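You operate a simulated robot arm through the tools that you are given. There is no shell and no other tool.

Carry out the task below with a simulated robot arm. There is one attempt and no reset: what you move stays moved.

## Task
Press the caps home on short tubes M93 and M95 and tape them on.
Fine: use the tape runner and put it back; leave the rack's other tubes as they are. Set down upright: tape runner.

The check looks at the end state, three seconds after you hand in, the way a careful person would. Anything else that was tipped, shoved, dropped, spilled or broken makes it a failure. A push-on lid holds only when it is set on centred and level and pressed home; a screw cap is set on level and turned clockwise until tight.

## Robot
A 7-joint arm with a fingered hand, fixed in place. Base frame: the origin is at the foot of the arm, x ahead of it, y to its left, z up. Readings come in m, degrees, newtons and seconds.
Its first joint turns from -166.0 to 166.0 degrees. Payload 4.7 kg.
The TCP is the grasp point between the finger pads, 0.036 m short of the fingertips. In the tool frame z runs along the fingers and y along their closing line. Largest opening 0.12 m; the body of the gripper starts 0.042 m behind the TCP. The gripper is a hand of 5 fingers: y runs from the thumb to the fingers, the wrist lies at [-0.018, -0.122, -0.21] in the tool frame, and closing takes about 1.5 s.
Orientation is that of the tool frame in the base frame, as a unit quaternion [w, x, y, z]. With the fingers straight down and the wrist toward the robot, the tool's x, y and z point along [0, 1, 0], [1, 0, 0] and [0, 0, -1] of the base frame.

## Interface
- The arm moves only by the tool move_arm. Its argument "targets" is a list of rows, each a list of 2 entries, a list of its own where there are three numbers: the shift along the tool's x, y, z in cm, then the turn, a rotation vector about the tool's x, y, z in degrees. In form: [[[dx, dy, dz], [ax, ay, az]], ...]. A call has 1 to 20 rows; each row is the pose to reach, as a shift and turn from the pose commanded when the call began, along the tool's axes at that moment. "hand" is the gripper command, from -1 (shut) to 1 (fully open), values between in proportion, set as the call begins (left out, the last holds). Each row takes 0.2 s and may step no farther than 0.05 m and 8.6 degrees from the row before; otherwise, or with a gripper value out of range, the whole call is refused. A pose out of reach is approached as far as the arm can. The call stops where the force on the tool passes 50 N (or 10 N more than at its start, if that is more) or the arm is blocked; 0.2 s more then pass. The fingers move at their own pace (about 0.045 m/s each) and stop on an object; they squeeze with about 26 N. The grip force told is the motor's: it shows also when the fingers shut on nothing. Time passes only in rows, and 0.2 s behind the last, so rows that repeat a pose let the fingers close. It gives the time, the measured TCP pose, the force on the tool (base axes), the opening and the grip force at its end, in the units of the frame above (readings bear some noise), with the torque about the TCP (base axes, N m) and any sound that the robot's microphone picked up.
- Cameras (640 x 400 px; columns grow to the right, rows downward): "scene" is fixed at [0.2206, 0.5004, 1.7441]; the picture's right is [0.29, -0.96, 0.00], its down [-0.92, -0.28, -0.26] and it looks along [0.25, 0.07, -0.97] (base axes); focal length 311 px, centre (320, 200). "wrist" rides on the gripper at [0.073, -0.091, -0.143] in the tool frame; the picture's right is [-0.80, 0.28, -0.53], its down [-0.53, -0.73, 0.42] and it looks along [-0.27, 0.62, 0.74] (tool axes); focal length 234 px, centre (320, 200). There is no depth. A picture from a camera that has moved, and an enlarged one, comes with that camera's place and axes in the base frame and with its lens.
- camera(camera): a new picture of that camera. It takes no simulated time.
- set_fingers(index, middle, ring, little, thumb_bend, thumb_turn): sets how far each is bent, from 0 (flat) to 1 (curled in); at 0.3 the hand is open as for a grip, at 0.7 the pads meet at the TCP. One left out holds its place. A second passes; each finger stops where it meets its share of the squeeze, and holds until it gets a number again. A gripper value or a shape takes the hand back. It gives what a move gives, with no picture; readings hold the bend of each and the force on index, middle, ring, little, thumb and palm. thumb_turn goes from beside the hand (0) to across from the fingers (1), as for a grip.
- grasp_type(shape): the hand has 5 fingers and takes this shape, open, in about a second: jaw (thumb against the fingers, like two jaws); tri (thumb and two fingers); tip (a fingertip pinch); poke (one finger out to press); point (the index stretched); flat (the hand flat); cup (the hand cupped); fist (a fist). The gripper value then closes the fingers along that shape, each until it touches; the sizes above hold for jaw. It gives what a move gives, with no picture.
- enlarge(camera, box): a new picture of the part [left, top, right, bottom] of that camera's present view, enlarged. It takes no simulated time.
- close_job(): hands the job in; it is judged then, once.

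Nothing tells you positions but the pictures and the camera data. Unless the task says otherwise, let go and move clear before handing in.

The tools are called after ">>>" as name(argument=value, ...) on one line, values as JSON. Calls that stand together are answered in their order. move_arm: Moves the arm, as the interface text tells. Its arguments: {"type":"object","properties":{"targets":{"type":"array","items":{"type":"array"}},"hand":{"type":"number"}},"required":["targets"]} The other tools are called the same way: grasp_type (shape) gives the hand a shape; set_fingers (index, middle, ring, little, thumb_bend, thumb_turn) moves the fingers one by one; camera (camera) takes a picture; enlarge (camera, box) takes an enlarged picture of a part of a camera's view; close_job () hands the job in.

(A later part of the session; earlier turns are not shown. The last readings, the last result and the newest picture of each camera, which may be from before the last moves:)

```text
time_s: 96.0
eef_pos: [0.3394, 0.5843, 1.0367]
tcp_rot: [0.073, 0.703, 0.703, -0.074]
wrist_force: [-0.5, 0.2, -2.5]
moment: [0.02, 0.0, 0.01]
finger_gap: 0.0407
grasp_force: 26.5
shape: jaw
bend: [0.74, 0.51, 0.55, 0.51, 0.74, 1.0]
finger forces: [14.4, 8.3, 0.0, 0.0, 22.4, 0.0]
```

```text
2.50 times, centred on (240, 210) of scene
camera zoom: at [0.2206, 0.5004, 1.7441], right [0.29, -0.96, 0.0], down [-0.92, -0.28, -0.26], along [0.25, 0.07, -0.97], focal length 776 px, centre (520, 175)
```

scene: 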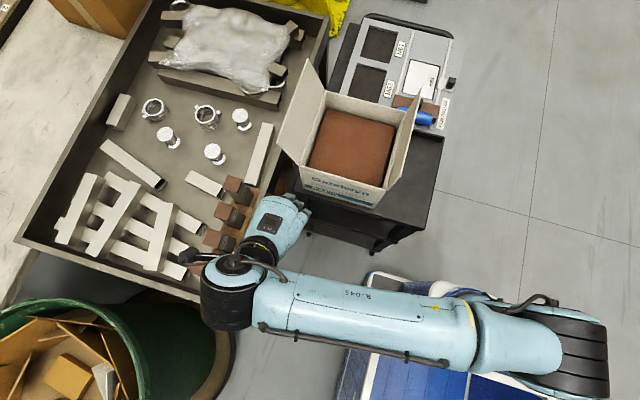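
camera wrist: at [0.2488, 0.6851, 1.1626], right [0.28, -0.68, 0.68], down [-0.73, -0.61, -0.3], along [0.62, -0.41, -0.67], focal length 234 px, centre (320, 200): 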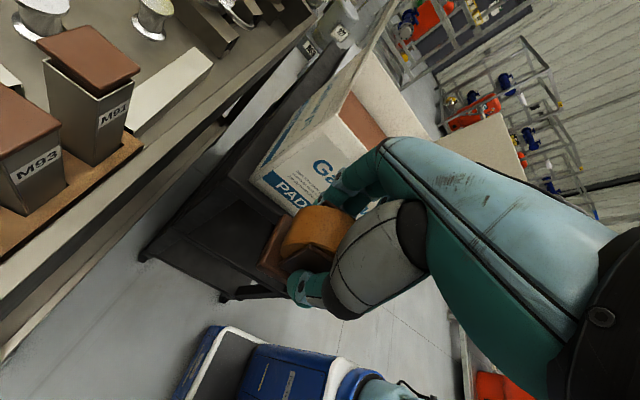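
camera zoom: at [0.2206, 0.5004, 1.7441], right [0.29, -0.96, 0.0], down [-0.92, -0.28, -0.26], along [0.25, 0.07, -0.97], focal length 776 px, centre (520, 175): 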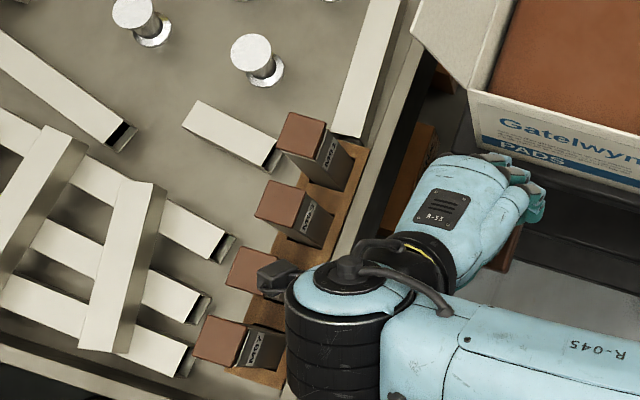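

The runner is clear of the tubes and still firmly held. I'll carry it back over the cart and pitch the hand to horizontal so I can lay the runner on its front side.

>>> move_arm(targets=[[[-2.5, -1.3, -2.2], [0, 4, 0]], [[-5, -2.7, -4.4], [0, 8, 0]], [[-7.53, -4, -6.58], [0, 12, 0]]])

>>> move_arm(targets=[[[-2, 0, 0], [0, 0, -7.5]], [[-4, 0, 0], [0, 0, -15]], [[-6.1, 0, 0], [0, 0, -22.5]], [[-8.1, 0, 0], [0, 0, -30]], [[-10.2, 0, 0], [0, 0, -37.5]], [[-12.2, 0, 0], [0, 0, -45]], [[-14.2, 0, 0], [0, 0, -52.5]], [[-16.3, 0, 0], [0, 0, -60]], [[-18.3, 0, 0], [0, 0, -67.5]], [[-20.3, 0, 0], [0, 0, -75]], [[-22.4, 0, 0], [0, 0, -82.5]], [[-24.4, 0, 0], [0, 0, -90]]])

>>> move_arm(targets=[[[-1.8, 0.1, 0], [0, -7.5, 0]], [[-3.6, 0.2, 0], [0, -15, 0]], [[-5.4, 0.3, 0], [0, -22.5, 0]], [[-7.2, 0.4, 0], [0, -30, 0]], [[-9, 0.5, 0], [0, -37.5, 0]], [[-10.8, 0.7, 0], [0, -45, 0]], [[-12.6, 0.8, 0], [0, -52.5, 0]], [[-14.4, 1, 0], [0, -60, 0]], [[-16.2, 1.1, 0], [0, -67.5, 0]], [[-18, 1.3, 0], [0, -75, 0]], [[-20, 1.4, 0], [0, -83, 0]], [[-20, 1.4, 0], [0, -83, 0]]])

>>> camera(camera="wrist")

>>> camera(camera="scene")

```text
time_s: 96.8
eef_pos: [0.2974, 0.5237, 1.1144]
tcp_rot: [0.001, 0.708, 0.706, 0.0]
wrist_force: [-0.1, 0.1, -2.8]
moment: [-0.05, -0.01, -0.02]
finger_gap: 0.0408
grasp_force: 26.7
shape: jaw
bend: [0.74, 0.51, 0.55, 0.51, 0.74, 1.0]
finger forces: [14.3, 8.2, 0.0, 0.1, 22.6, 0.1]
```

```text
time_s: 99.4
eef_pos: [0.2986, 0.2785, 1.1161]
tcp_rot: [-0.001, 0.0, 1.0, 0.0]
wrist_force: [0.0, 0.0, -2.8]
moment: [-0.04, -0.05, -0.03]
finger_gap: 0.0409
grasp_force: 25.7
shape: jaw
bend: [0.74, 0.51, 0.55, 0.51, 0.74, 1.0]
finger forces: [14.1, 8.1, 0.1, 0.1, 22.2, 0.0]
```

```text
time_s: 102.0
eef_pos: [0.4957, 0.2935, 1.1163]
tcp_rot: [0.662, 0.0, 0.749, 0.0]
wrist_force: [-0.5, -0.5, -2.3]
moment: [-0.02, 0.05, -0.01]
finger_gap: 0.041
grasp_force: 25.8
shape: jaw
bend: [0.74, 0.51, 0.55, 0.51, 0.74, 1.0]
finger forces: [14.3, 8.0, 0.0, 0.0, 22.2, 0.1]
```

```text
taken
camera wrist: at [0.3458, 0.2014, 1.0623], right [-0.42, 0.28, 0.86], down [0.49, -0.73, 0.48], along [0.76, 0.62, 0.17], focal length 234 px, centre (320, 200)
```

wrist: 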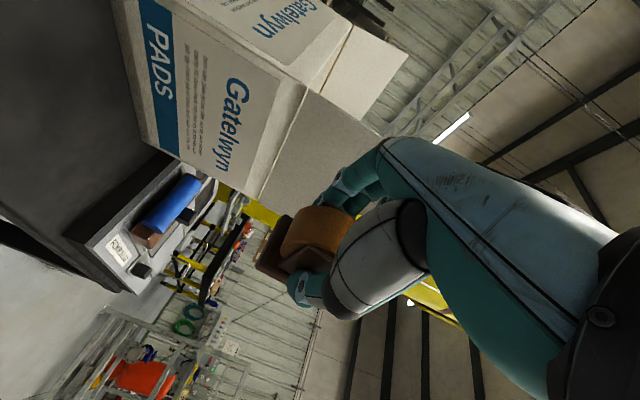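

```text
taken
```

scene: 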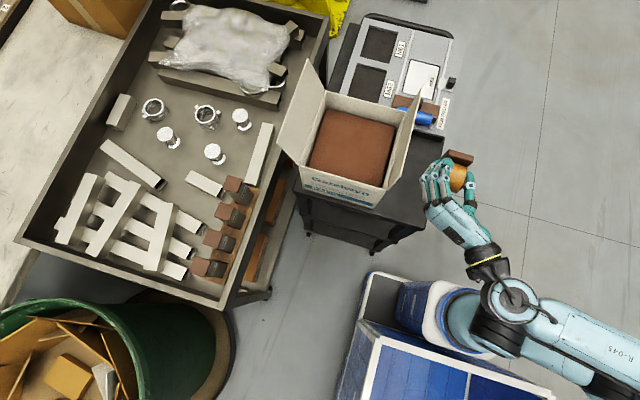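

The hand is horizontal with the runner's front side facing down, above the cart. I'll lower it to just above the cart surface.

>>> move_arm(targets=[[[3.41, 0, 1.63], [0, 0, 0]], [[6.82, 0, 3.26], [0, 0, 0]], [[10.23, 0, 4.89], [0, 0, 0]], [[13.64, 0, 6.51], [0, 0, 0]], [[17.05, 0, 8.14], [0, 0, 0]], [[19.4, 0, 9.3], [0, 0, 0]], [[20.46, 0, 9.77], [0, 0, 0]], [[20.46, 0, 9.77], [0, 0, 0]]])

>>> camera(camera="wrist")

>>> enlarge(camera="scene", box=[370, 120, 510, 260])

```text
time_s: 103.8
eef_pos: [0.5731, 0.2905, 0.9015]
tcp_rot: [0.662, 0.0, 0.749, 0.0]
wrist_force: [-0.4, 0.2, -2.0]
moment: [0.01, 0.06, 0.0]
finger_gap: 0.0406
grasp_force: 26.2
shape: jaw
bend: [0.74, 0.51, 0.55, 0.51, 0.74, 1.0]
finger forces: [14.4, 8.0, 0.0, 0.0, 22.3, 0.0]
```

```text
taken
camera wrist: at [0.4208, 0.1993, 0.8469], right [-0.42, 0.28, 0.86], down [0.49, -0.73, 0.48], along [0.77, 0.62, 0.17], focal length 234 px, centre (320, 200)
```

wrist: 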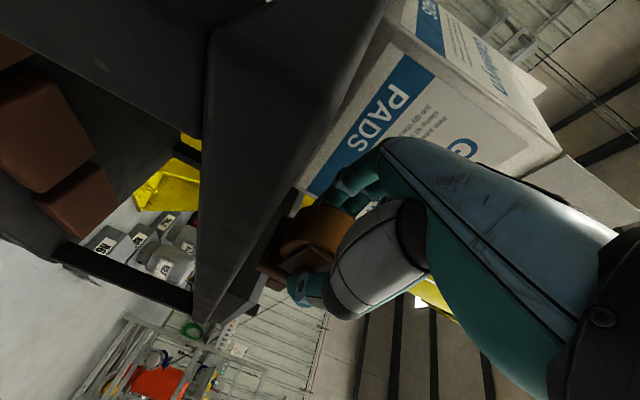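

```text
2.86 times, centred on (440, 190) of scene
camera zoom: at [0.2206, 0.5004, 1.7441], right [0.29, -0.96, 0.0], down [-0.92, -0.28, -0.26], along [0.25, 0.07, -0.97], focal length 887 px, centre (-23, 229)
```

zoom: 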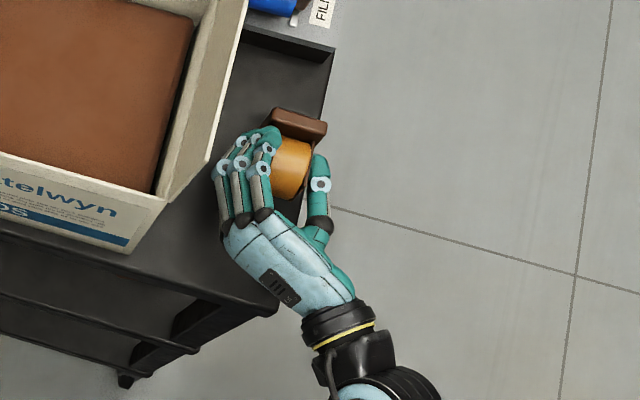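

The runner hangs just above the cart. I'll shift 1 cm away from the cart edge and lower in 1 mm steps until its base edge touches.

>>> move_arm(targets=[[[0, 0.5, 0], [0, 0, 0]], [[0, 1, 0], [0, 0, 0]], [[0.2, 1, 0.02], [0, 0, 0]], [[0.4, 1, 0.05], [0, 0, 0]], [[0.5, 1, 0.06], [0, 0, 0]], [[0.6, 1, 0.07], [0, 0, 0]], [[0.7, 1, 0.09], [0, 0, 0]], [[0.8, 1, 0.1], [0, 0, 0]]])

```text
time_s: 105.6
eef_pos: [0.5713, 0.3032, 0.8921]
tcp_rot: [0.663, 0.001, 0.749, -0.001]
wrist_force: [-0.3, -0.3, -2.9]
moment: [0.01, 0.05, 0.0]
finger_gap: 0.0409
grasp_force: 25.7
shape: jaw
bend: [0.74, 0.51, 0.55, 0.51, 0.74, 1.0]
finger forces: [14.4, 7.8, 0.0, 0.0, 22.2, 0.0]
```

>>> move_arm(targets=[[[0.1, 0, 0.01], [0, 0, 0]], [[0.2, 0, 0.02], [0, 0, 0]], [[0.3, 0, 0.04], [0, 0, 0]], [[0.3, 0, 0.04], [0, 0, 0]]])

>>> enlarge(camera="wrist", box=[180, 130, 360, 330])

```text
time_s: 106.6
eef_pos: [0.5714, 0.3033, 0.8903]
tcp_rot: [0.663, 0.001, 0.749, 0.0]
wrist_force: [-0.6, 0.0, 0.6]
moment: [-0.05, 0.0, 0.01]
finger_gap: 0.0409
grasp_force: 25.8
shape: jaw
bend: [0.74, 0.51, 0.55, 0.51, 0.74, 1.0]
finger forces: [13.9, 8.7, 0.0, 0.0, 22.8, 0.0]
```

```text
2.00 times, centred on (270, 230) of wrist
camera zoom: at [0.4202, 0.2115, 0.8364], right [-0.42, 0.28, 0.86], down [0.49, -0.73, 0.48], along [0.76, 0.62, 0.17], focal length 468 px, centre (420, 140)
```

zoom: 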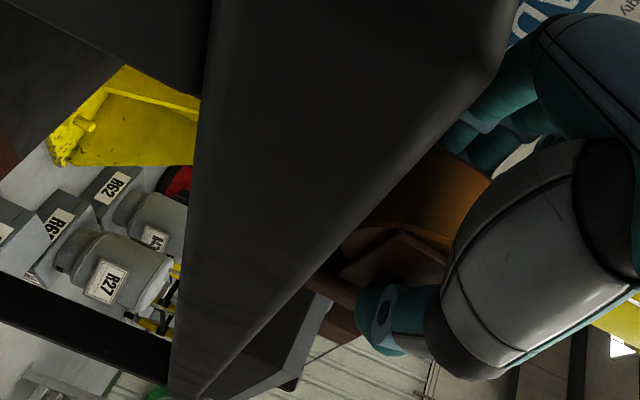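

The base edge has touched (the cart now carries the weight). I'll roll the hand 5° further about that edge so the roll comes down almost onto the cart.

>>> move_arm(targets=[[[0.12, 0, -0.06], [0, -1.25, 0]], [[0.25, 0, -0.12], [0, -2.5, 0]], [[0.38, 0, -0.18], [0, -3.75, 0]], [[0.5, 0, -0.24], [0, -5, 0]], [[0.5, 0, -0.24], [0, -5, 0]]])

>>> enlarge(camera="scene", box=[380, 120, 480, 220])

```text
time_s: 107.8
eef_pos: [0.5682, 0.3028, 0.8853]
tcp_rot: [0.694, 0.0, 0.72, 0.0]
wrist_force: [-0.6, 0.5, 0.5]
moment: [-0.04, -0.05, 0.0]
finger_gap: 0.0409
grasp_force: 26.1
shape: jaw
bend: [0.74, 0.51, 0.55, 0.51, 0.74, 1.0]
finger forces: [13.9, 9.0, 0.1, 0.0, 22.6, 0.0]
```

```text
4.00 times, centred on (430, 170) of scene
camera zoom: at [0.2206, 0.5004, 1.7441], right [0.29, -0.96, 0.0], down [-0.92, -0.28, -0.26], along [0.25, 0.07, -0.97], focal length 1242 px, centre (-120, 320)
```

zoom: 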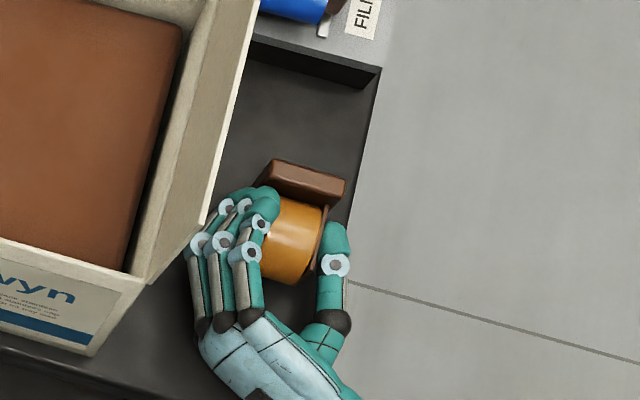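

The runner is lying with its roll nearly on the cart, well inside the edge. I'll open the hand and see how it settles.

>>> move_arm(targets=[[[0, 0, 0], [0, 0, 0]], [[0, 0, 0], [0, 0, 0]], [[0, 0, 0], [0, 0, 0]], [[0, 0, 0], [0, 0, 0]], [[0, 0, 0], [0, 0, 0]], [[0, 0, 0], [0, 0, 0]]], hand=0.42)

>>> enlarge(camera="scene", box=[380, 120, 480, 220])

```text
time_s: 109.2
eef_pos: [0.5685, 0.3029, 0.8856]
tcp_rot: [0.695, -0.001, 0.719, 0.0]
wrist_force: [0.3, -0.1, -0.1]
moment: [0.01, 0.0, -0.01]
finger_gap: 0.0847
grasp_force: 0.1
shape: jaw
bend: [0.27, 0.37, 0.35, 0.35, 0.59, 0.99]
finger forces: [0.1, 0.1, 0.0, 0.0, 0.0, 0.0]
```

```text
4.00 times, centred on (430, 170) of scene
camera zoom: at [0.2206, 0.5004, 1.7441], right [0.29, -0.96, 0.0], down [-0.92, -0.28, -0.26], along [0.25, 0.07, -0.97], focal length 1242 px, centre (-120, 320)
```

zoom: 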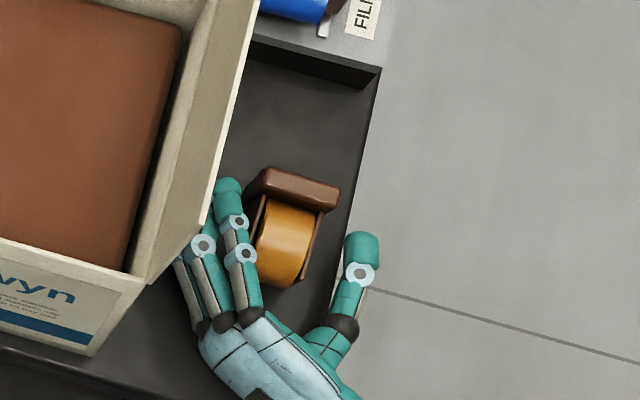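

The runner lies stably on its front side. I'll draw the hand straight back, then raise it and turn to vertical over the base.

>>> move_arm(targets=[[[0, 0, -3], [0, 0, 0]], [[0, 0, -6], [0, 0, 0]], [[0, 0, -9], [0, 0, 0]], [[-1, 0, -12], [0, 0, 0]], [[-5, 0, -13], [0, 0, 0]], [[-9, 0, -13], [0, 0, 0]], [[-13, 0, -13], [0, 0, 0]], [[-17, 0, -13], [0, 0, 0]]])

>>> enlarge(camera="scene", box=[380, 120, 480, 220])

>>> camera(camera="wrist")

```text
time_s: 111.0
eef_pos: [0.4454, 0.303, 1.06]
tcp_rot: [0.694, 0.0, 0.72, 0.0]
wrist_force: [-0.2, 0.2, -0.7]
moment: [0.01, -0.01, -0.03]
finger_gap: 0.0849
grasp_force: 0.0
shape: jaw
bend: [0.27, 0.37, 0.35, 0.35, 0.59, 0.99]
finger forces: [0.0, 0.1, 0.0, 0.1, 0.0, 0.1]
```

```text
4.00 times, centred on (430, 170) of scene
camera zoom: at [0.2206, 0.5004, 1.7441], right [0.29, -0.96, 0.0], down [-0.92, -0.28, -0.26], along [0.25, 0.07, -0.97], focal length 1242 px, centre (-120, 320)
```

zoom: 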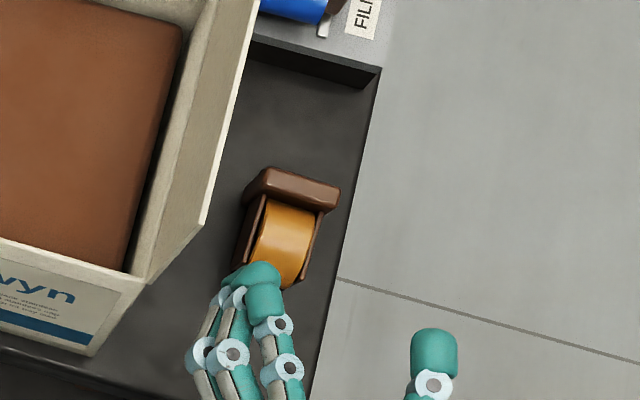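

```text
taken
camera wrist: at [0.2991, 0.2117, 0.9935], right [-0.5, 0.28, 0.82], down [0.44, -0.73, 0.52], along [0.75, 0.62, 0.24], focal length 234 px, centre (320, 200)
```

wrist: 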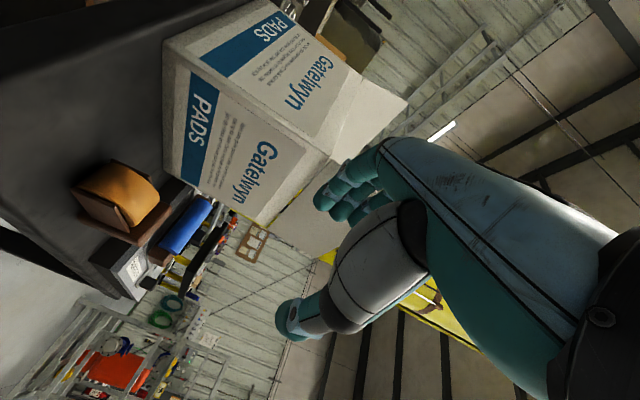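

The runner is lying with its roll facing the robot. I turn the hand back to pointing down above its base plate.

>>> move_arm(targets=[[[0, 0, 1.5], [0, 8, 0]], [[-0.1, 0, 3], [0, 16, 0]], [[-0.15, 0, 4.5], [0, 24, 0]], [[-0.2, 0, 6], [0, 32, 0]], [[-0.25, 0, 7.5], [0, 40, 0]], [[-0.3, 0, 9], [0, 48, 0]], [[-0.35, 0, 10.5], [0, 56, 0]], [[-0.4, 0, 12], [0, 64, 0]], [[-0.45, 0, 13.5], [0, 72, 0]], [[-0.5, 0, 15], [0, 80, 0]], [[-0.6, 0, 17], [0, 88, 0]], [[-0.6, 0, 17], [0, 88, 0]]])

>>> camera(camera="wrist")

>>> enlarge(camera="wrist", box=[200, 170, 360, 330])

```text
time_s: 113.6
eef_pos: [0.6147, 0.3036, 1.0588]
tcp_rot: [-0.001, 0.001, 1.0, 0.0]
wrist_force: [-0.2, -0.1, 0.7]
moment: [0.0, -0.04, 0.01]
finger_gap: 0.0851
grasp_force: 0.1
shape: jaw
bend: [0.27, 0.37, 0.35, 0.35, 0.59, 0.99]
finger forces: [0.0, 0.1, 0.0, 0.1, 0.0, 0.1]
```

```text
taken
camera wrist: at [0.5424, 0.2123, 1.2033], right [0.8, 0.28, 0.52], down [0.53, -0.73, -0.43], along [0.27, 0.62, -0.74], focal length 234 px, centre (320, 200)
```

wrist: 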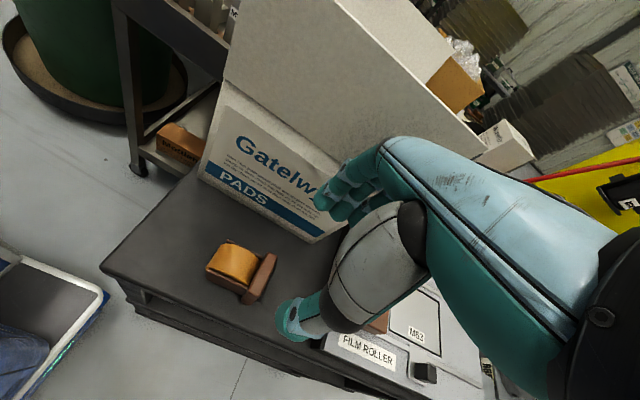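

```text
2.50 times, centred on (280, 250) of wrist
camera zoom: at [0.5424, 0.2123, 1.2033], right [0.8, 0.28, 0.52], down [0.53, -0.73, -0.43], along [0.27, 0.62, -0.74], focal length 585 px, centre (420, 75)
```

zoom: 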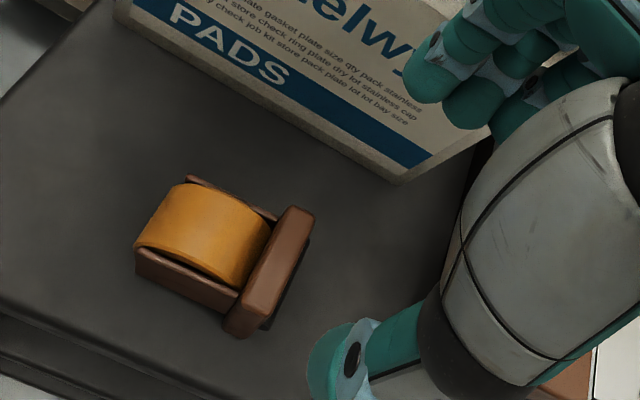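

The lying base plate is at about (0.611, 0.301), spanning y 0.270–0.332 with its upper edge at z 0.918. I'll centre on it and descend partway for a check.

>>> move_arm(targets=[[[0.45, -0.2, 3.5], [0, 0, 0]], [[0.45, -0.2, 7], [0, 0, 0]], [[0.45, -0.2, 10.5], [0, 0, 0]], [[0.45, -0.2, 12], [0, 0, 0]], [[0.45, -0.2, 12], [0, 0, 0]]])

>>> enlarge(camera="wrist", box=[210, 150, 410, 340])

>>> enlarge(camera="scene", box=[370, 110, 490, 230])

```text
time_s: 114.8
eef_pos: [0.6098, 0.3004, 0.939]
tcp_rot: [0.0, 0.0, 1.0, 0.001]
wrist_force: [-0.3, -0.7, -0.3]
moment: [0.01, 0.01, 0.0]
finger_gap: 0.0849
grasp_force: 0.0
shape: jaw
bend: [0.27, 0.37, 0.35, 0.35, 0.59, 0.99]
finger forces: [0.0, 0.1, 0.0, 0.1, 0.0, 0.0]
```

```text
2.11 times, centred on (310, 245) of wrist
camera zoom: at [0.5375, 0.208, 1.083], right [0.8, 0.28, 0.53], down [0.53, -0.73, -0.42], along [0.27, 0.62, -0.74], focal length 493 px, centre (341, 105)
```

zoom: 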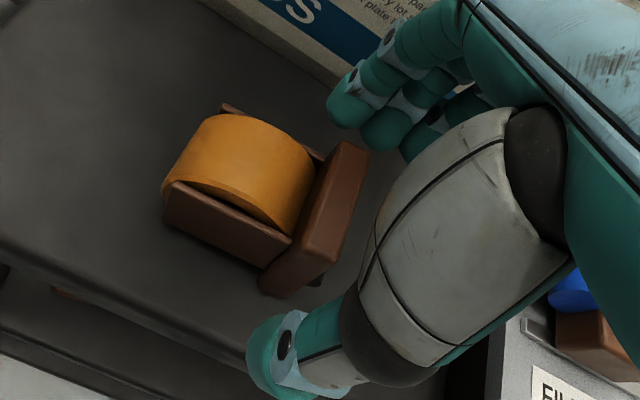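

```text
3.33 times, centred on (430, 170) of scene
camera zoom: at [0.2206, 0.5004, 1.7441], right [0.29, -0.96, 0.0], down [-0.92, -0.28, -0.26], along [0.25, 0.07, -0.97], focal length 1035 px, centre (-47, 300)
```

zoom: 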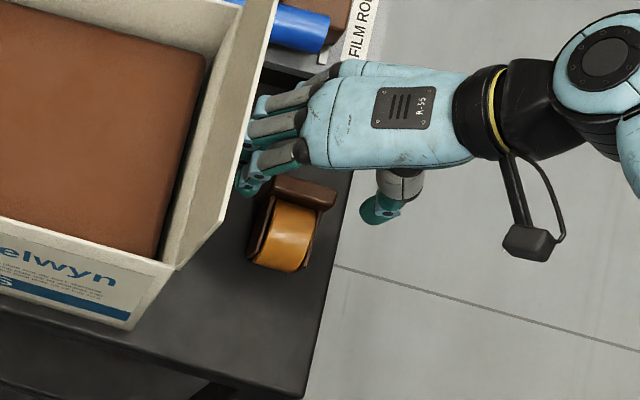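

The fingers straddle the base plate. I descend the last 3.7 cm and close on it.

>>> move_arm(targets=[[[0, 0, 1.3], [0, 0, 0]], [[0, 0, 2.6], [0, 0, 0]], [[0, 0, 3.7], [0, 0, 0]], [[0, 0, 3.7], [0, 0, 0]]])

>>> move_arm(targets=[[[0, 0, 0], [0, 0, 0]], [[0, 0, 0], [0, 0, 0]], [[0, 0, 0], [0, 0, 0]], [[0, 0, 0], [0, 0, 0]], [[0, 0, 0], [0, 0, 0]], [[0, 0, 0], [0, 0, 0]], [[0, 0, 0], [0, 0, 0]], [[0, 0, 0], [0, 0, 0]]], hand=-1)

>>> enlarge(camera="wrist", box=[210, 150, 410, 340])

>>> enlarge(camera="scene", box=[370, 110, 490, 230])

```text
time_s: 115.8
eef_pos: [0.6101, 0.3002, 0.9032]
tcp_rot: [0.0, 0.0, 1.0, 0.0]
wrist_force: [-0.3, -0.4, -0.5]
moment: [0.0, 0.01, 0.0]
finger_gap: 0.085
grasp_force: 0.0
shape: jaw
bend: [0.27, 0.37, 0.35, 0.35, 0.59, 0.99]
finger forces: [0.0, 0.0, 0.0, 0.0, 0.0, 0.0]
```

```text
time_s: 117.6
eef_pos: [0.6095, 0.299, 0.9023]
tcp_rot: [0.0, 0.001, 1.0, 0.0]
wrist_force: [-0.4, -1.2, 0.0]
moment: [0.06, -0.03, -0.01]
finger_gap: 0.0485
grasp_force: 26.2
shape: jaw
bend: [0.74, 0.47, 0.52, 0.48, 0.73, 1.0]
finger forces: [13.7, 8.3, 0.0, 0.1, 22.1, 0.0]
```

```text
2.11 times, centred on (310, 245) of wrist
camera zoom: at [0.5375, 0.2082, 1.047], right [0.8, 0.28, 0.53], down [0.53, -0.73, -0.42], along [0.27, 0.62, -0.74], focal length 493 px, centre (341, 105)
```

zoom: 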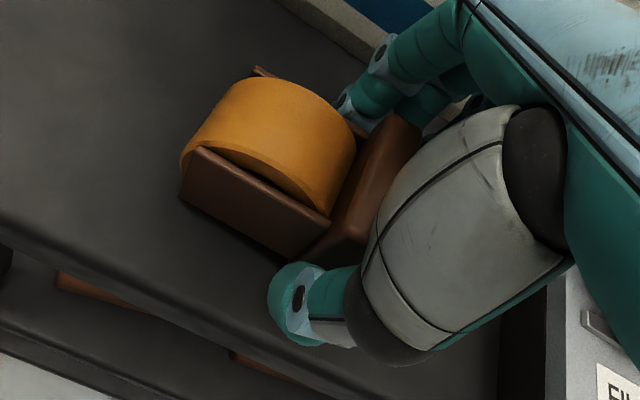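

```text
3.33 times, centred on (430, 170) of scene
camera zoom: at [0.2206, 0.5004, 1.7441], right [0.29, -0.96, 0.0], down [-0.92, -0.28, -0.26], along [0.25, 0.07, -0.97], focal length 1035 px, centre (-47, 300)
```

zoom: 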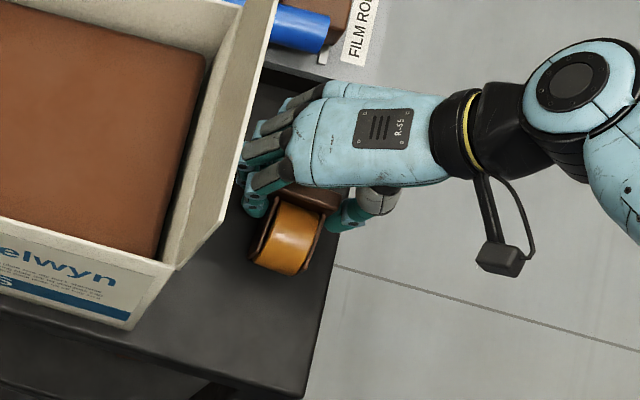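

The base plate is gripped. I lift slowly and check that the runner stays level in the hand.

>>> move_arm(targets=[[[0, 0, -0.5], [0, 0, 0]], [[0, 0, -1.5], [0, 0, 0]], [[0, 0, -3], [0, 0, 0]], [[0, 0, -5], [0, 0, 0]], [[0, 0, -7], [0, 0, 0]], [[0, 0, -7], [0, 0, 0]]])

>>> enlarge(camera="wrist", box=[210, 150, 410, 340])

>>> enlarge(camera="scene", box=[370, 110, 490, 230])

```text
time_s: 119.0
eef_pos: [0.6103, 0.3009, 0.9714]
tcp_rot: [0.0, 0.001, 1.0, 0.0]
wrist_force: [0.1, 0.0, -2.0]
moment: [-0.01, -0.04, -0.01]
finger_gap: 0.0483
grasp_force: 25.6
shape: jaw
bend: [0.74, 0.47, 0.52, 0.48, 0.73, 1.0]
finger forces: [13.8, 8.6, 0.1, 0.0, 22.0, 0.0]
```

```text
2.11 times, centred on (310, 245) of wrist
camera zoom: at [0.5381, 0.2095, 1.1149], right [0.8, 0.28, 0.52], down [0.53, -0.73, -0.42], along [0.27, 0.62, -0.74], focal length 493 px, centre (341, 105)
```

zoom: 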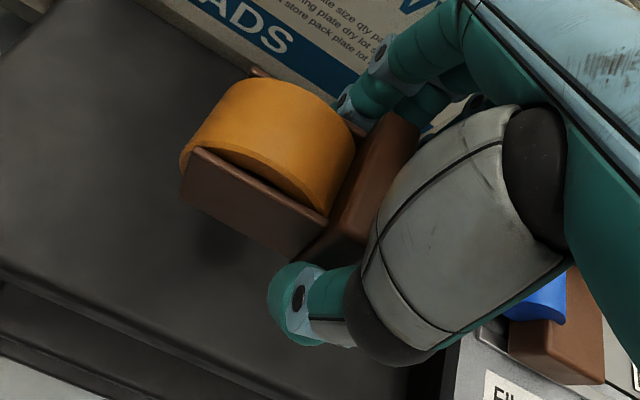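

```text
3.33 times, centred on (430, 170) of scene
camera zoom: at [0.2206, 0.5004, 1.7441], right [0.29, -0.96, 0.0], down [-0.92, -0.28, -0.26], along [0.25, 0.07, -0.97], focal length 1035 px, centre (-47, 300)
```

zoom: 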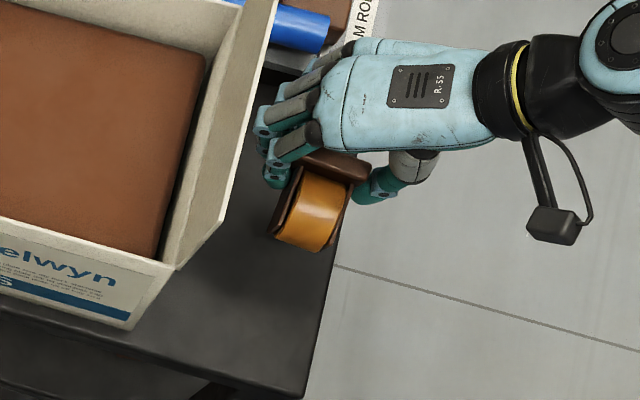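

The runner now sticks out clear of the hand with its whole roll exposed. I carry it back to the tubes along the same route.

>>> move_arm(targets=[[[0, -0.5, -3.5], [0, 0, 0]], [[1, -1.5, -7], [0, 0, 0]], [[3.5, -2.5, -11], [0, 0, 0]], [[7, -3, -13.5], [0, 0, 0]], [[11, -3, -14.5], [0, 0, 0]], [[15.5, -3, -14.5], [0, 0, 0]], [[20, -3, -14.5], [0, 0, 0]], [[24.5, -3, -14.5], [0, 0, 0]], [[28.5, -3, -14.5], [0, 0, 0]], [[31, -2, -14.5], [0, 0, 0]]])

>>> move_arm(targets=[[[0, 2.7, 0], [0, 0, 7.5]], [[0, 5.4, 0], [0, 0, 15]], [[0, 8.1, 0], [0, 0, 22.5]], [[0, 10.8, 0], [0, 0, 30]], [[0, 13.5, 0], [0, 0, 37.5]], [[0, 16.2, 0], [0, 0, 45]], [[0, 18.9, 0], [0, 0, 52.5]], [[0, 21.6, 0], [0, 0, 60]], [[0, 24.3, 0], [0, 0, 67.5]], [[0, 27, 0], [0, 0, 75]], [[0, 29.7, 0], [0, 0, 82.5]], [[0, 32, 0], [0, 0, 90]], [[0, 32, 0], [0, 0, 90]]])

>>> camera(camera="wrist")

>>> enlarge(camera="scene", box=[170, 150, 320, 300])

```text
time_s: 121.2
eef_pos: [0.2986, 0.28, 1.118]
tcp_rot: [0.0, 0.001, 1.0, 0.001]
wrist_force: [-0.1, -0.7, -2.1]
moment: [0.02, -0.06, 0.01]
finger_gap: 0.0479
grasp_force: 25.9
shape: jaw
bend: [0.74, 0.47, 0.52, 0.48, 0.73, 1.0]
finger forces: [14.1, 8.6, 0.0, 0.1, 22.0, 0.1]
```

```text
time_s: 124.0
eef_pos: [0.2997, 0.6021, 1.1173]
tcp_rot: [0.001, 0.708, 0.706, 0.0]
wrist_force: [-0.2, 0.7, -2.9]
moment: [-0.08, 0.01, -0.01]
finger_gap: 0.048
grasp_force: 25.4
shape: jaw
bend: [0.74, 0.47, 0.52, 0.48, 0.73, 1.0]
finger forces: [14.3, 8.8, 0.1, 0.0, 22.1, 0.0]
```

```text
taken
camera wrist: at [0.2098, 0.6743, 1.2616], right [0.28, -0.8, 0.53], down [-0.73, -0.53, -0.42], along [0.62, -0.27, -0.74], focal length 234 px, centre (320, 200)
```

wrist: 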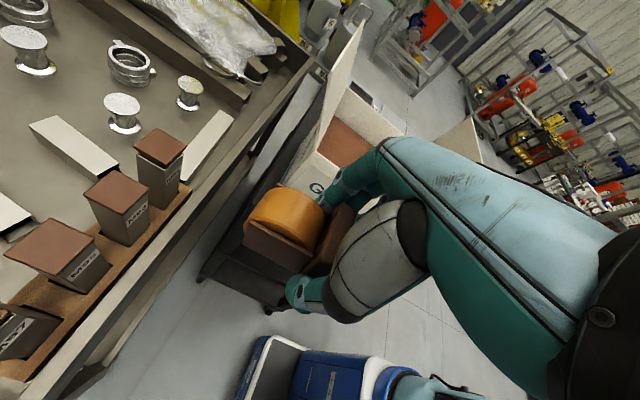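

```text
2.67 times, centred on (245, 225) of scene
camera zoom: at [0.2206, 0.5004, 1.7441], right [0.29, -0.96, 0.0], down [-0.92, -0.28, -0.26], along [0.25, 0.07, -0.97], focal length 828 px, centre (520, 133)
```

zoom: 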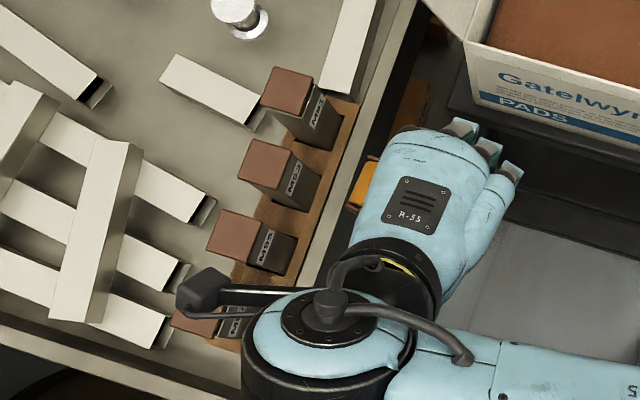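

The exposed roll faces the tubes. I'll bring it above M93's cap with a few cm clearance and check the alignment.

>>> move_arm(targets=[[[4, 0.5, 2], [0, 0, 0]], [[8, 1, 4], [0, 0, 0]], [[12, 1.6, 6], [0, 0, 0]], [[15.8, 1.6, 7.2], [0, 0, 0]], [[15.8, 1.6, 8.7], [0, 0, 0]], [[15.8, 1.6, 8.7], [0, 0, 0]]])

>>> camera(camera="wrist")

>>> enlarge(camera="wrist", box=[160, 110, 360, 310])

>>> enlarge(camera="scene", box=[170, 150, 320, 300])

```text
time_s: 125.4
eef_pos: [0.3155, 0.76, 1.0299]
tcp_rot: [-0.001, 0.708, 0.707, 0.0]
wrist_force: [-0.3, -0.3, -2.7]
moment: [-0.08, 0.0, 0.02]
finger_gap: 0.0483
grasp_force: 26.0
shape: jaw
bend: [0.74, 0.47, 0.52, 0.48, 0.73, 1.0]
finger forces: [14.2, 8.9, 0.0, 0.1, 22.3, 0.0]
```

```text
taken
camera wrist: at [0.2236, 0.832, 1.1738], right [0.28, -0.8, 0.53], down [-0.73, -0.53, -0.42], along [0.62, -0.27, -0.74], focal length 234 px, centre (320, 200)
```

wrist: 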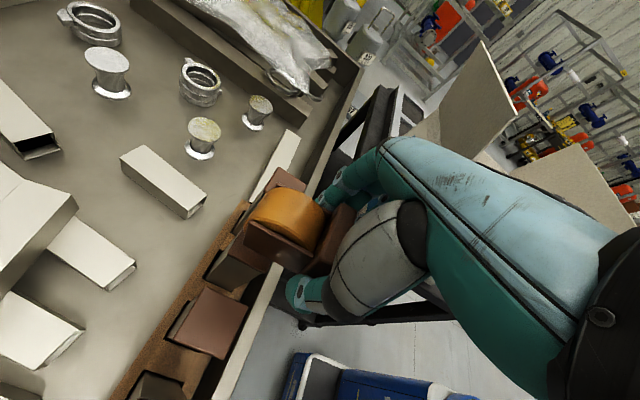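

```text
2.00 times, centred on (260, 210) of wrist
camera zoom: at [0.2236, 0.832, 1.1738], right [0.28, -0.8, 0.53], down [-0.73, -0.53, -0.42], along [0.62, -0.27, -0.74], focal length 468 px, centre (440, 180)
```

zoom: 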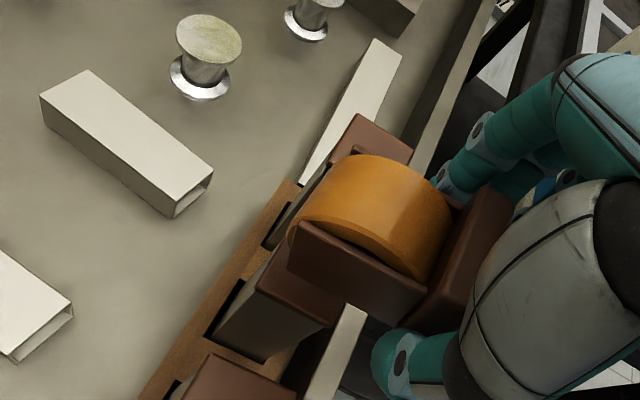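

```text
2.67 times, centred on (245, 225) of scene
camera zoom: at [0.2206, 0.5004, 1.7441], right [0.29, -0.96, 0.0], down [-0.92, -0.28, -0.26], along [0.25, 0.07, -0.97], focal length 828 px, centre (520, 133)
```

zoom: 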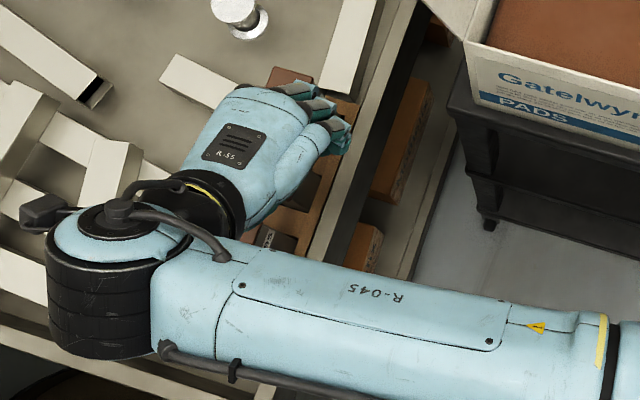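

The roll is above M93's cap. I'll descend to light contact on the cap top.

>>> move_arm(targets=[[[0, 0.2, 1.2], [0, 0, 0]], [[0, 0.2, 2.4], [0, 0, 0]], [[0, 0.2, 3.2], [0, 0, 0]], [[0, 0.2, 3.4], [0, 0, 0]], [[0, 0.2, 3.6], [0, 0, 0]], [[0, 0.2, 3.8], [0, 0, 0]], [[0, 0.2, 3.8], [0, 0, 0]]])

>>> enlarge(camera="wrist", box=[160, 110, 360, 310])

```text
time_s: 127.0
eef_pos: [0.3182, 0.7593, 0.9931]
tcp_rot: [0.0, 0.707, 0.707, 0.0]
wrist_force: [-1.1, -0.6, 0.3]
moment: [0.1, -0.05, -0.03]
finger_gap: 0.0481
grasp_force: 25.7
shape: jaw
bend: [0.74, 0.47, 0.52, 0.48, 0.73, 1.0]
finger forces: [14.6, 7.6, 0.0, 0.0, 22.0, 0.0]
```

```text
2.00 times, centred on (260, 210) of wrist
camera zoom: at [0.2271, 0.8318, 1.1367], right [0.28, -0.8, 0.53], down [-0.73, -0.53, -0.42], along [0.62, -0.27, -0.74], focal length 468 px, centre (440, 180)
```

zoom: 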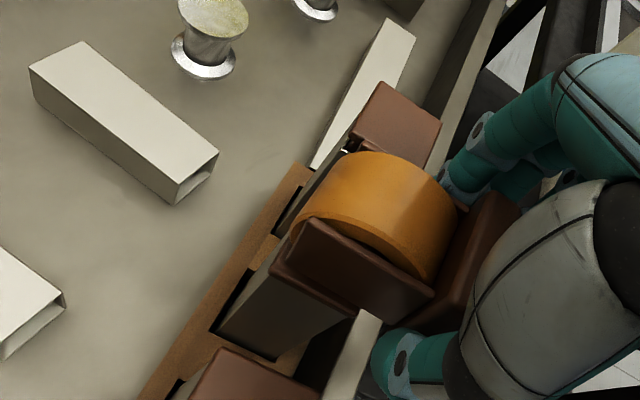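

Contact on the cap top at about 3 N. I press a little more and draw the roll toward the front edge, watching for a change.

>>> move_arm(targets=[[[0, 0, 0.1], [0, 0, 0]], [[0, 0, 0.2], [0, 0, 0]], [[0, 0, 0.2], [0, 0, 0]]])

>>> move_arm(targets=[[[-0.2, 0, 0], [0, 0, 0]], [[-0.4, 0, 0], [0, 0, 0]], [[-0.6, 0, 0], [0, 0, 0]], [[-0.8, 0, 0], [0, 0, 0]], [[-1.0, 0, 0], [0, 0, 0]]])

>>> enlarge(camera="wrist", box=[160, 110, 360, 310])

```text
time_s: 127.8
eef_pos: [0.3173, 0.7599, 0.9901]
tcp_rot: [0.0, 0.707, 0.707, 0.0]
wrist_force: [0.0, -1.3, 1.1]
moment: [0.13, -0.1, 0.03]
finger_gap: 0.0478
grasp_force: 25.8
shape: jaw
bend: [0.74, 0.47, 0.52, 0.48, 0.73, 1.0]
finger forces: [15.0, 7.4, 0.0, 0.0, 21.9, 0.0]
```

```text
time_s: 129.0
eef_pos: [0.3184, 0.7501, 0.99]
tcp_rot: [0.001, 0.707, 0.707, 0.0]
wrist_force: [0.7, 1.2, 0.9]
moment: [0.2, -0.05, 0.06]
finger_gap: 0.0479
grasp_force: 26.0
shape: jaw
bend: [0.74, 0.47, 0.52, 0.48, 0.73, 1.0]
finger forces: [15.2, 7.3, 0.0, 0.0, 22.0, 0.0]
```

```text
2.00 times, centred on (260, 210) of wrist
camera zoom: at [0.2271, 0.8218, 1.1349], right [0.28, -0.8, 0.53], down [-0.73, -0.53, -0.42], along [0.62, -0.27, -0.74], focal length 468 px, centre (440, 180)
```

zoom: 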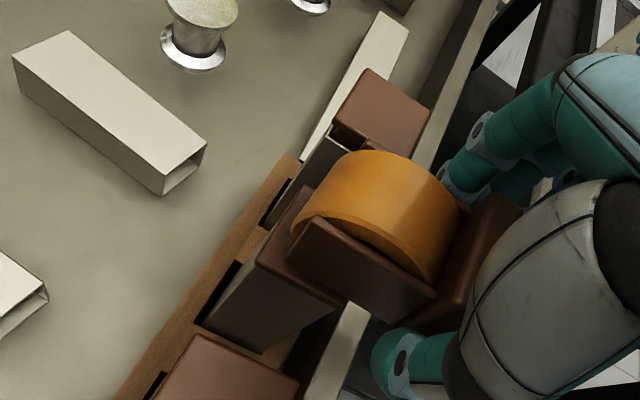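

No tape yet with about 3.5 N on the cap top. I'll continue in one motion: over the front edge and down the front face, so one stroke covers cap top, edge and tube.

>>> move_arm(targets=[[[-0.9, 0, -0.05], [0, 0, 0]], [[-1.84, 0, 0.02], [0, 0, 0]], [[-2.26, 0, 0.2], [0, 0, 0]], [[-2.67, 0, 0.49], [0, 0, 0]], [[-3.0, 0, 0.85], [0, 0, 0]], [[-3.28, 0, 1.22], [0, 0, 0]], [[-3.56, 0, 1.89], [0, 0, 0]], [[-3.65, 0, 2.6], [0, 0, 0]], [[-3.65, 0, 3.3], [0, 0, 0]], [[-3.65, 0, 4.0], [0, 0, 0]], [[-3.65, 0, 4.6], [0, 0, 0]]])

>>> enlarge(camera="wrist", box=[160, 110, 360, 310])

```text
time_s: 131.4
eef_pos: [0.3178, 0.7132, 0.9431]
tcp_rot: [0.0, 0.708, 0.706, 0.0]
wrist_force: [0.3, 0.3, -1.6]
moment: [-0.01, 0.02, 0.02]
finger_gap: 0.0479
grasp_force: 25.5
shape: jaw
bend: [0.74, 0.47, 0.52, 0.48, 0.73, 1.0]
finger forces: [13.9, 9.3, 0.1, 0.0, 22.0, 0.0]
```

```text
2.00 times, centred on (260, 210) of wrist
camera zoom: at [0.2275, 0.785, 1.088], right [0.28, -0.8, 0.53], down [-0.73, -0.53, -0.42], along [0.62, -0.27, -0.74], focal length 468 px, centre (440, 180)
```

zoom: 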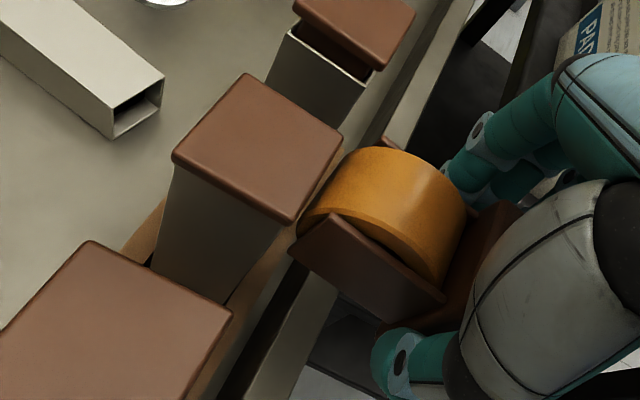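

>>> move_arm(targets=[[[-1, 0, 0], [0, 0, 0]], [[-4, 0, -1], [0, 0, 0]], [[-8, 0, -4], [0, 0, 0]], [[-11, 0, -7], [0, 0, 0]], [[-11, 2, -11], [0, 0, 0]], [[-11, 2, -11], [0, 0, 0]]])

>>> enlarge(camera="scene", box=[215, 180, 245, 220])

>>> camera(camera="wrist")

>>> enlarge(camera="wrist", box=[230, 160, 390, 300])

```text
time_s: 132.8
eef_pos: [0.3378, 0.6037, 1.0533]
tcp_rot: [0.0, 0.708, 0.706, -0.001]
wrist_force: [0.7, 0.0, -2.3]
moment: [-0.05, 0.04, 0.0]
finger_gap: 0.0481
grasp_force: 25.7
shape: jaw
bend: [0.74, 0.47, 0.52, 0.48, 0.73, 1.0]
finger forces: [13.9, 9.1, 0.0, 0.0, 22.0, 0.0]
```

```text
10.00 times, centred on (230, 200) of scene
camera zoom: at [0.2206, 0.5004, 1.7441], right [0.29, -0.96, 0.0], down [-0.92, -0.28, -0.26], along [0.25, 0.07, -0.97], focal length 3106 px, centre (1220, 200)
```

zoom: 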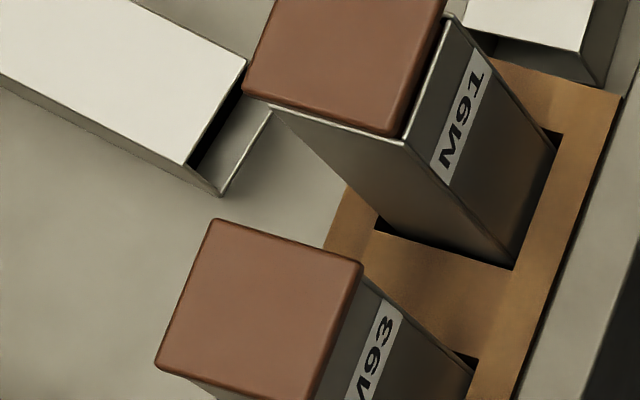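

```text
taken
camera wrist: at [0.246, 0.6753, 1.198], right [0.28, -0.8, 0.53], down [-0.73, -0.53, -0.42], along [0.62, -0.27, -0.74], focal length 234 px, centre (320, 200)
```

wrist: 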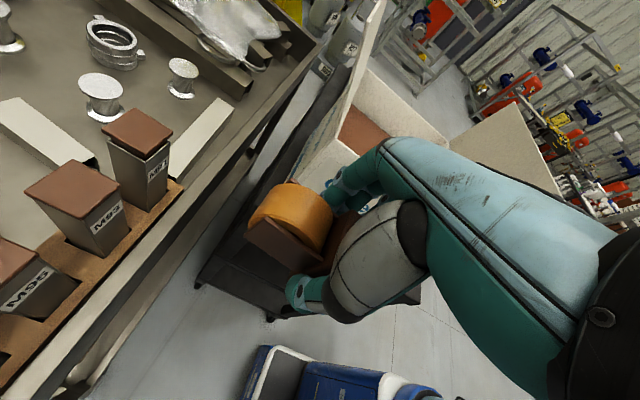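

```text
2.86 times, centred on (310, 230) of wrist
camera zoom: at [0.246, 0.6753, 1.198], right [0.28, -0.8, 0.53], down [-0.73, -0.53, -0.42], along [0.62, -0.27, -0.74], focal length 669 px, centre (349, 114)
```

zoom: 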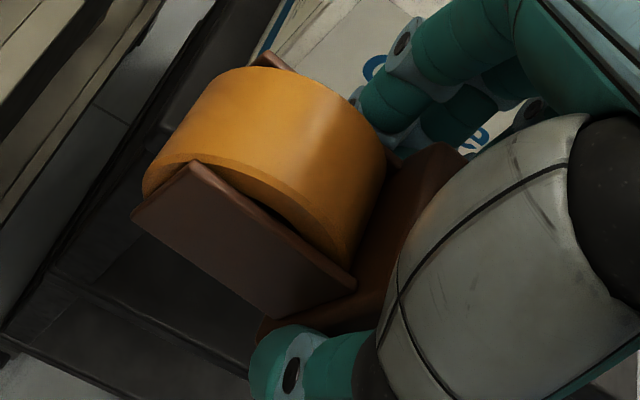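

Nothing is laid yet. I'll make one longer continuous stroke: from well back on the cap top, over the front edge, and about 30 mm down the tube's face with a slight forward bias.

>>> move_arm(targets=[[[4, -0.7, 0.5], [0, 0, 0]], [[8, -1.4, 1], [0, 0, 0]], [[12, -2.1, 1.5], [0, 0, 0]], [[16.15, -2.1, 3.0], [0, 0, 0]], [[16.15, -2.1, 5.4], [0, 0, 0]], [[16.15, -2.1, 6.1], [0, 0, 0]], [[16.15, -2.1, 6.3], [0, 0, 0]], [[16.15, -2.1, 6.45], [0, 0, 0]], [[15.55, -2.1, 6.45], [0, 0, 0]], [[14.95, -2.1, 6.45], [0, 0, 0]], [[14.35, -2.1, 6.45], [0, 0, 0]], [[13.75, -2.1, 6.4], [0, 0, 0]], [[12.83, -2.1, 6.46], [0, 0, 0]], [[12.01, -2.1, 6.93], [0, 0, 0]], [[11.41, -2.1, 7.65], [0, 0, 0]], [[11.14, -2.1, 8.3], [0, 0, 0]], [[11.05, -2.1, 9.0], [0, 0, 0]], [[11.25, -2.1, 9.8], [0, 0, 0]], [[11.35, -2.1, 10.6], [0, 0, 0]], [[11.35, -2.1, 11.4], [0, 0, 0]]])

>>> move_arm(targets=[[[0, 0, 0.5], [0, 0, 0]], [[0, 0, 1.0], [0, 0, 0]], [[0, 0, 1.5], [0, 0, 0]], [[0, 0, 2.0], [0, 0, 0]], [[0, 0, 2.4], [0, 0, 0]]])

>>> enlarge(camera="wrist", box=[160, 110, 360, 310])

```text
time_s: 137.0
eef_pos: [0.3179, 0.7163, 0.9412]
tcp_rot: [0.001, 0.708, 0.707, -0.001]
wrist_force: [0.7, -1.1, -2.2]
moment: [-0.04, 0.01, 0.0]
finger_gap: 0.0478
grasp_force: 26.3
shape: jaw
bend: [0.74, 0.47, 0.52, 0.48, 0.73, 1.0]
finger forces: [14.1, 9.3, 0.1, 0.1, 22.2, 0.0]
```

```text
time_s: 138.2
eef_pos: [0.3162, 0.7164, 0.9159]
tcp_rot: [0.0, 0.707, 0.707, 0.0]
wrist_force: [0.8, -1.3, -1.6]
moment: [-0.03, 0.02, 0.03]
finger_gap: 0.0483
grasp_force: 26.1
shape: jaw
bend: [0.74, 0.47, 0.52, 0.48, 0.73, 1.0]
finger forces: [14.2, 9.3, 0.1, 0.0, 22.2, 0.0]
```

```text
2.00 times, centred on (260, 210) of wrist
camera zoom: at [0.2261, 0.7886, 1.0606], right [0.28, -0.8, 0.53], down [-0.73, -0.53, -0.42], along [0.62, -0.27, -0.74], focal length 468 px, centre (440, 180)
```

zoom: 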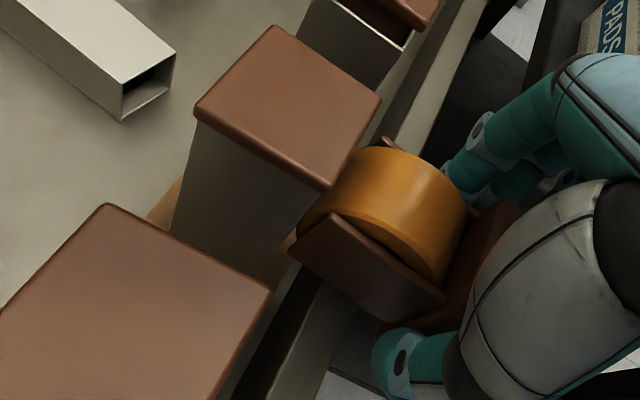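

>>> move_arm(targets=[[[-1, 0, 0], [0, 0, 0]], [[-4, 0, -1], [0, 0, 0]], [[-8, 0, -4], [0, 0, 0]], [[-11, 0, -7], [0, 0, 0]], [[-11.5, 2, -11], [0, 0, 0]], [[-11.5, 2, -14], [0, 0, 0]], [[-11.5, 2, -14], [0, 0, 0]]])

>>> enlarge(camera="scene", box=[210, 170, 250, 230])

>>> enlarge(camera="wrist", box=[0, 80, 180, 260])

```text
time_s: 139.8
eef_pos: [0.3372, 0.6008, 1.0584]
tcp_rot: [0.0, 0.708, 0.706, 0.001]
wrist_force: [-0.1, 0.2, -2.6]
moment: [-0.03, 0.02, -0.01]
finger_gap: 0.0479
grasp_force: 26.2
shape: jaw
bend: [0.74, 0.47, 0.52, 0.48, 0.73, 1.0]
finger forces: [14.0, 9.2, 0.1, 0.0, 22.3, 0.1]
```

```text
6.67 times, centred on (230, 200) of scene
camera zoom: at [0.2206, 0.5004, 1.7441], right [0.29, -0.96, 0.0], down [-0.92, -0.28, -0.26], along [0.25, 0.07, -0.97], focal length 2071 px, centre (920, 200)
```

zoom: 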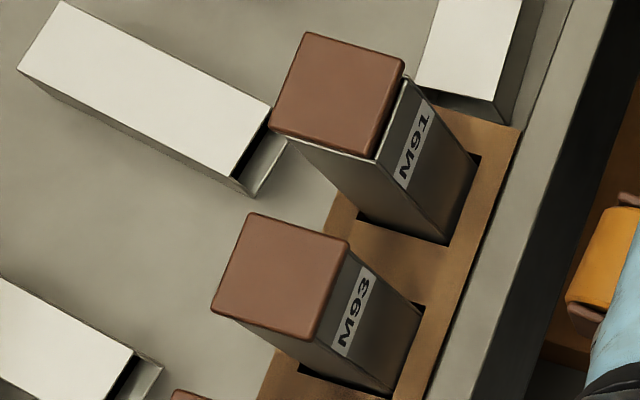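

```text
2.22 times, centred on (90, 170) of wrist
camera zoom: at [0.2465, 0.6726, 1.2015], right [0.28, -0.8, 0.53], down [-0.73, -0.53, -0.42], along [0.62, -0.27, -0.74], focal length 520 px, centre (831, 267)
```

zoom: 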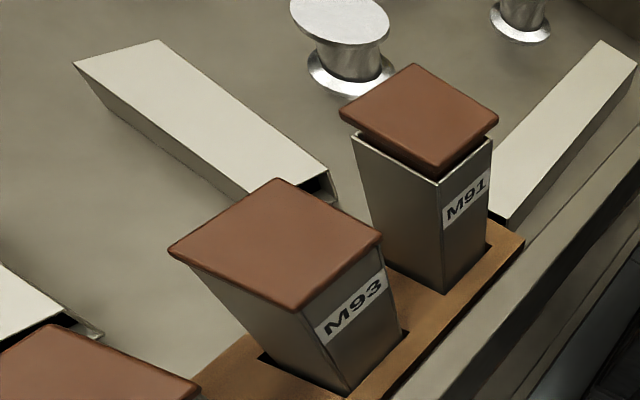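

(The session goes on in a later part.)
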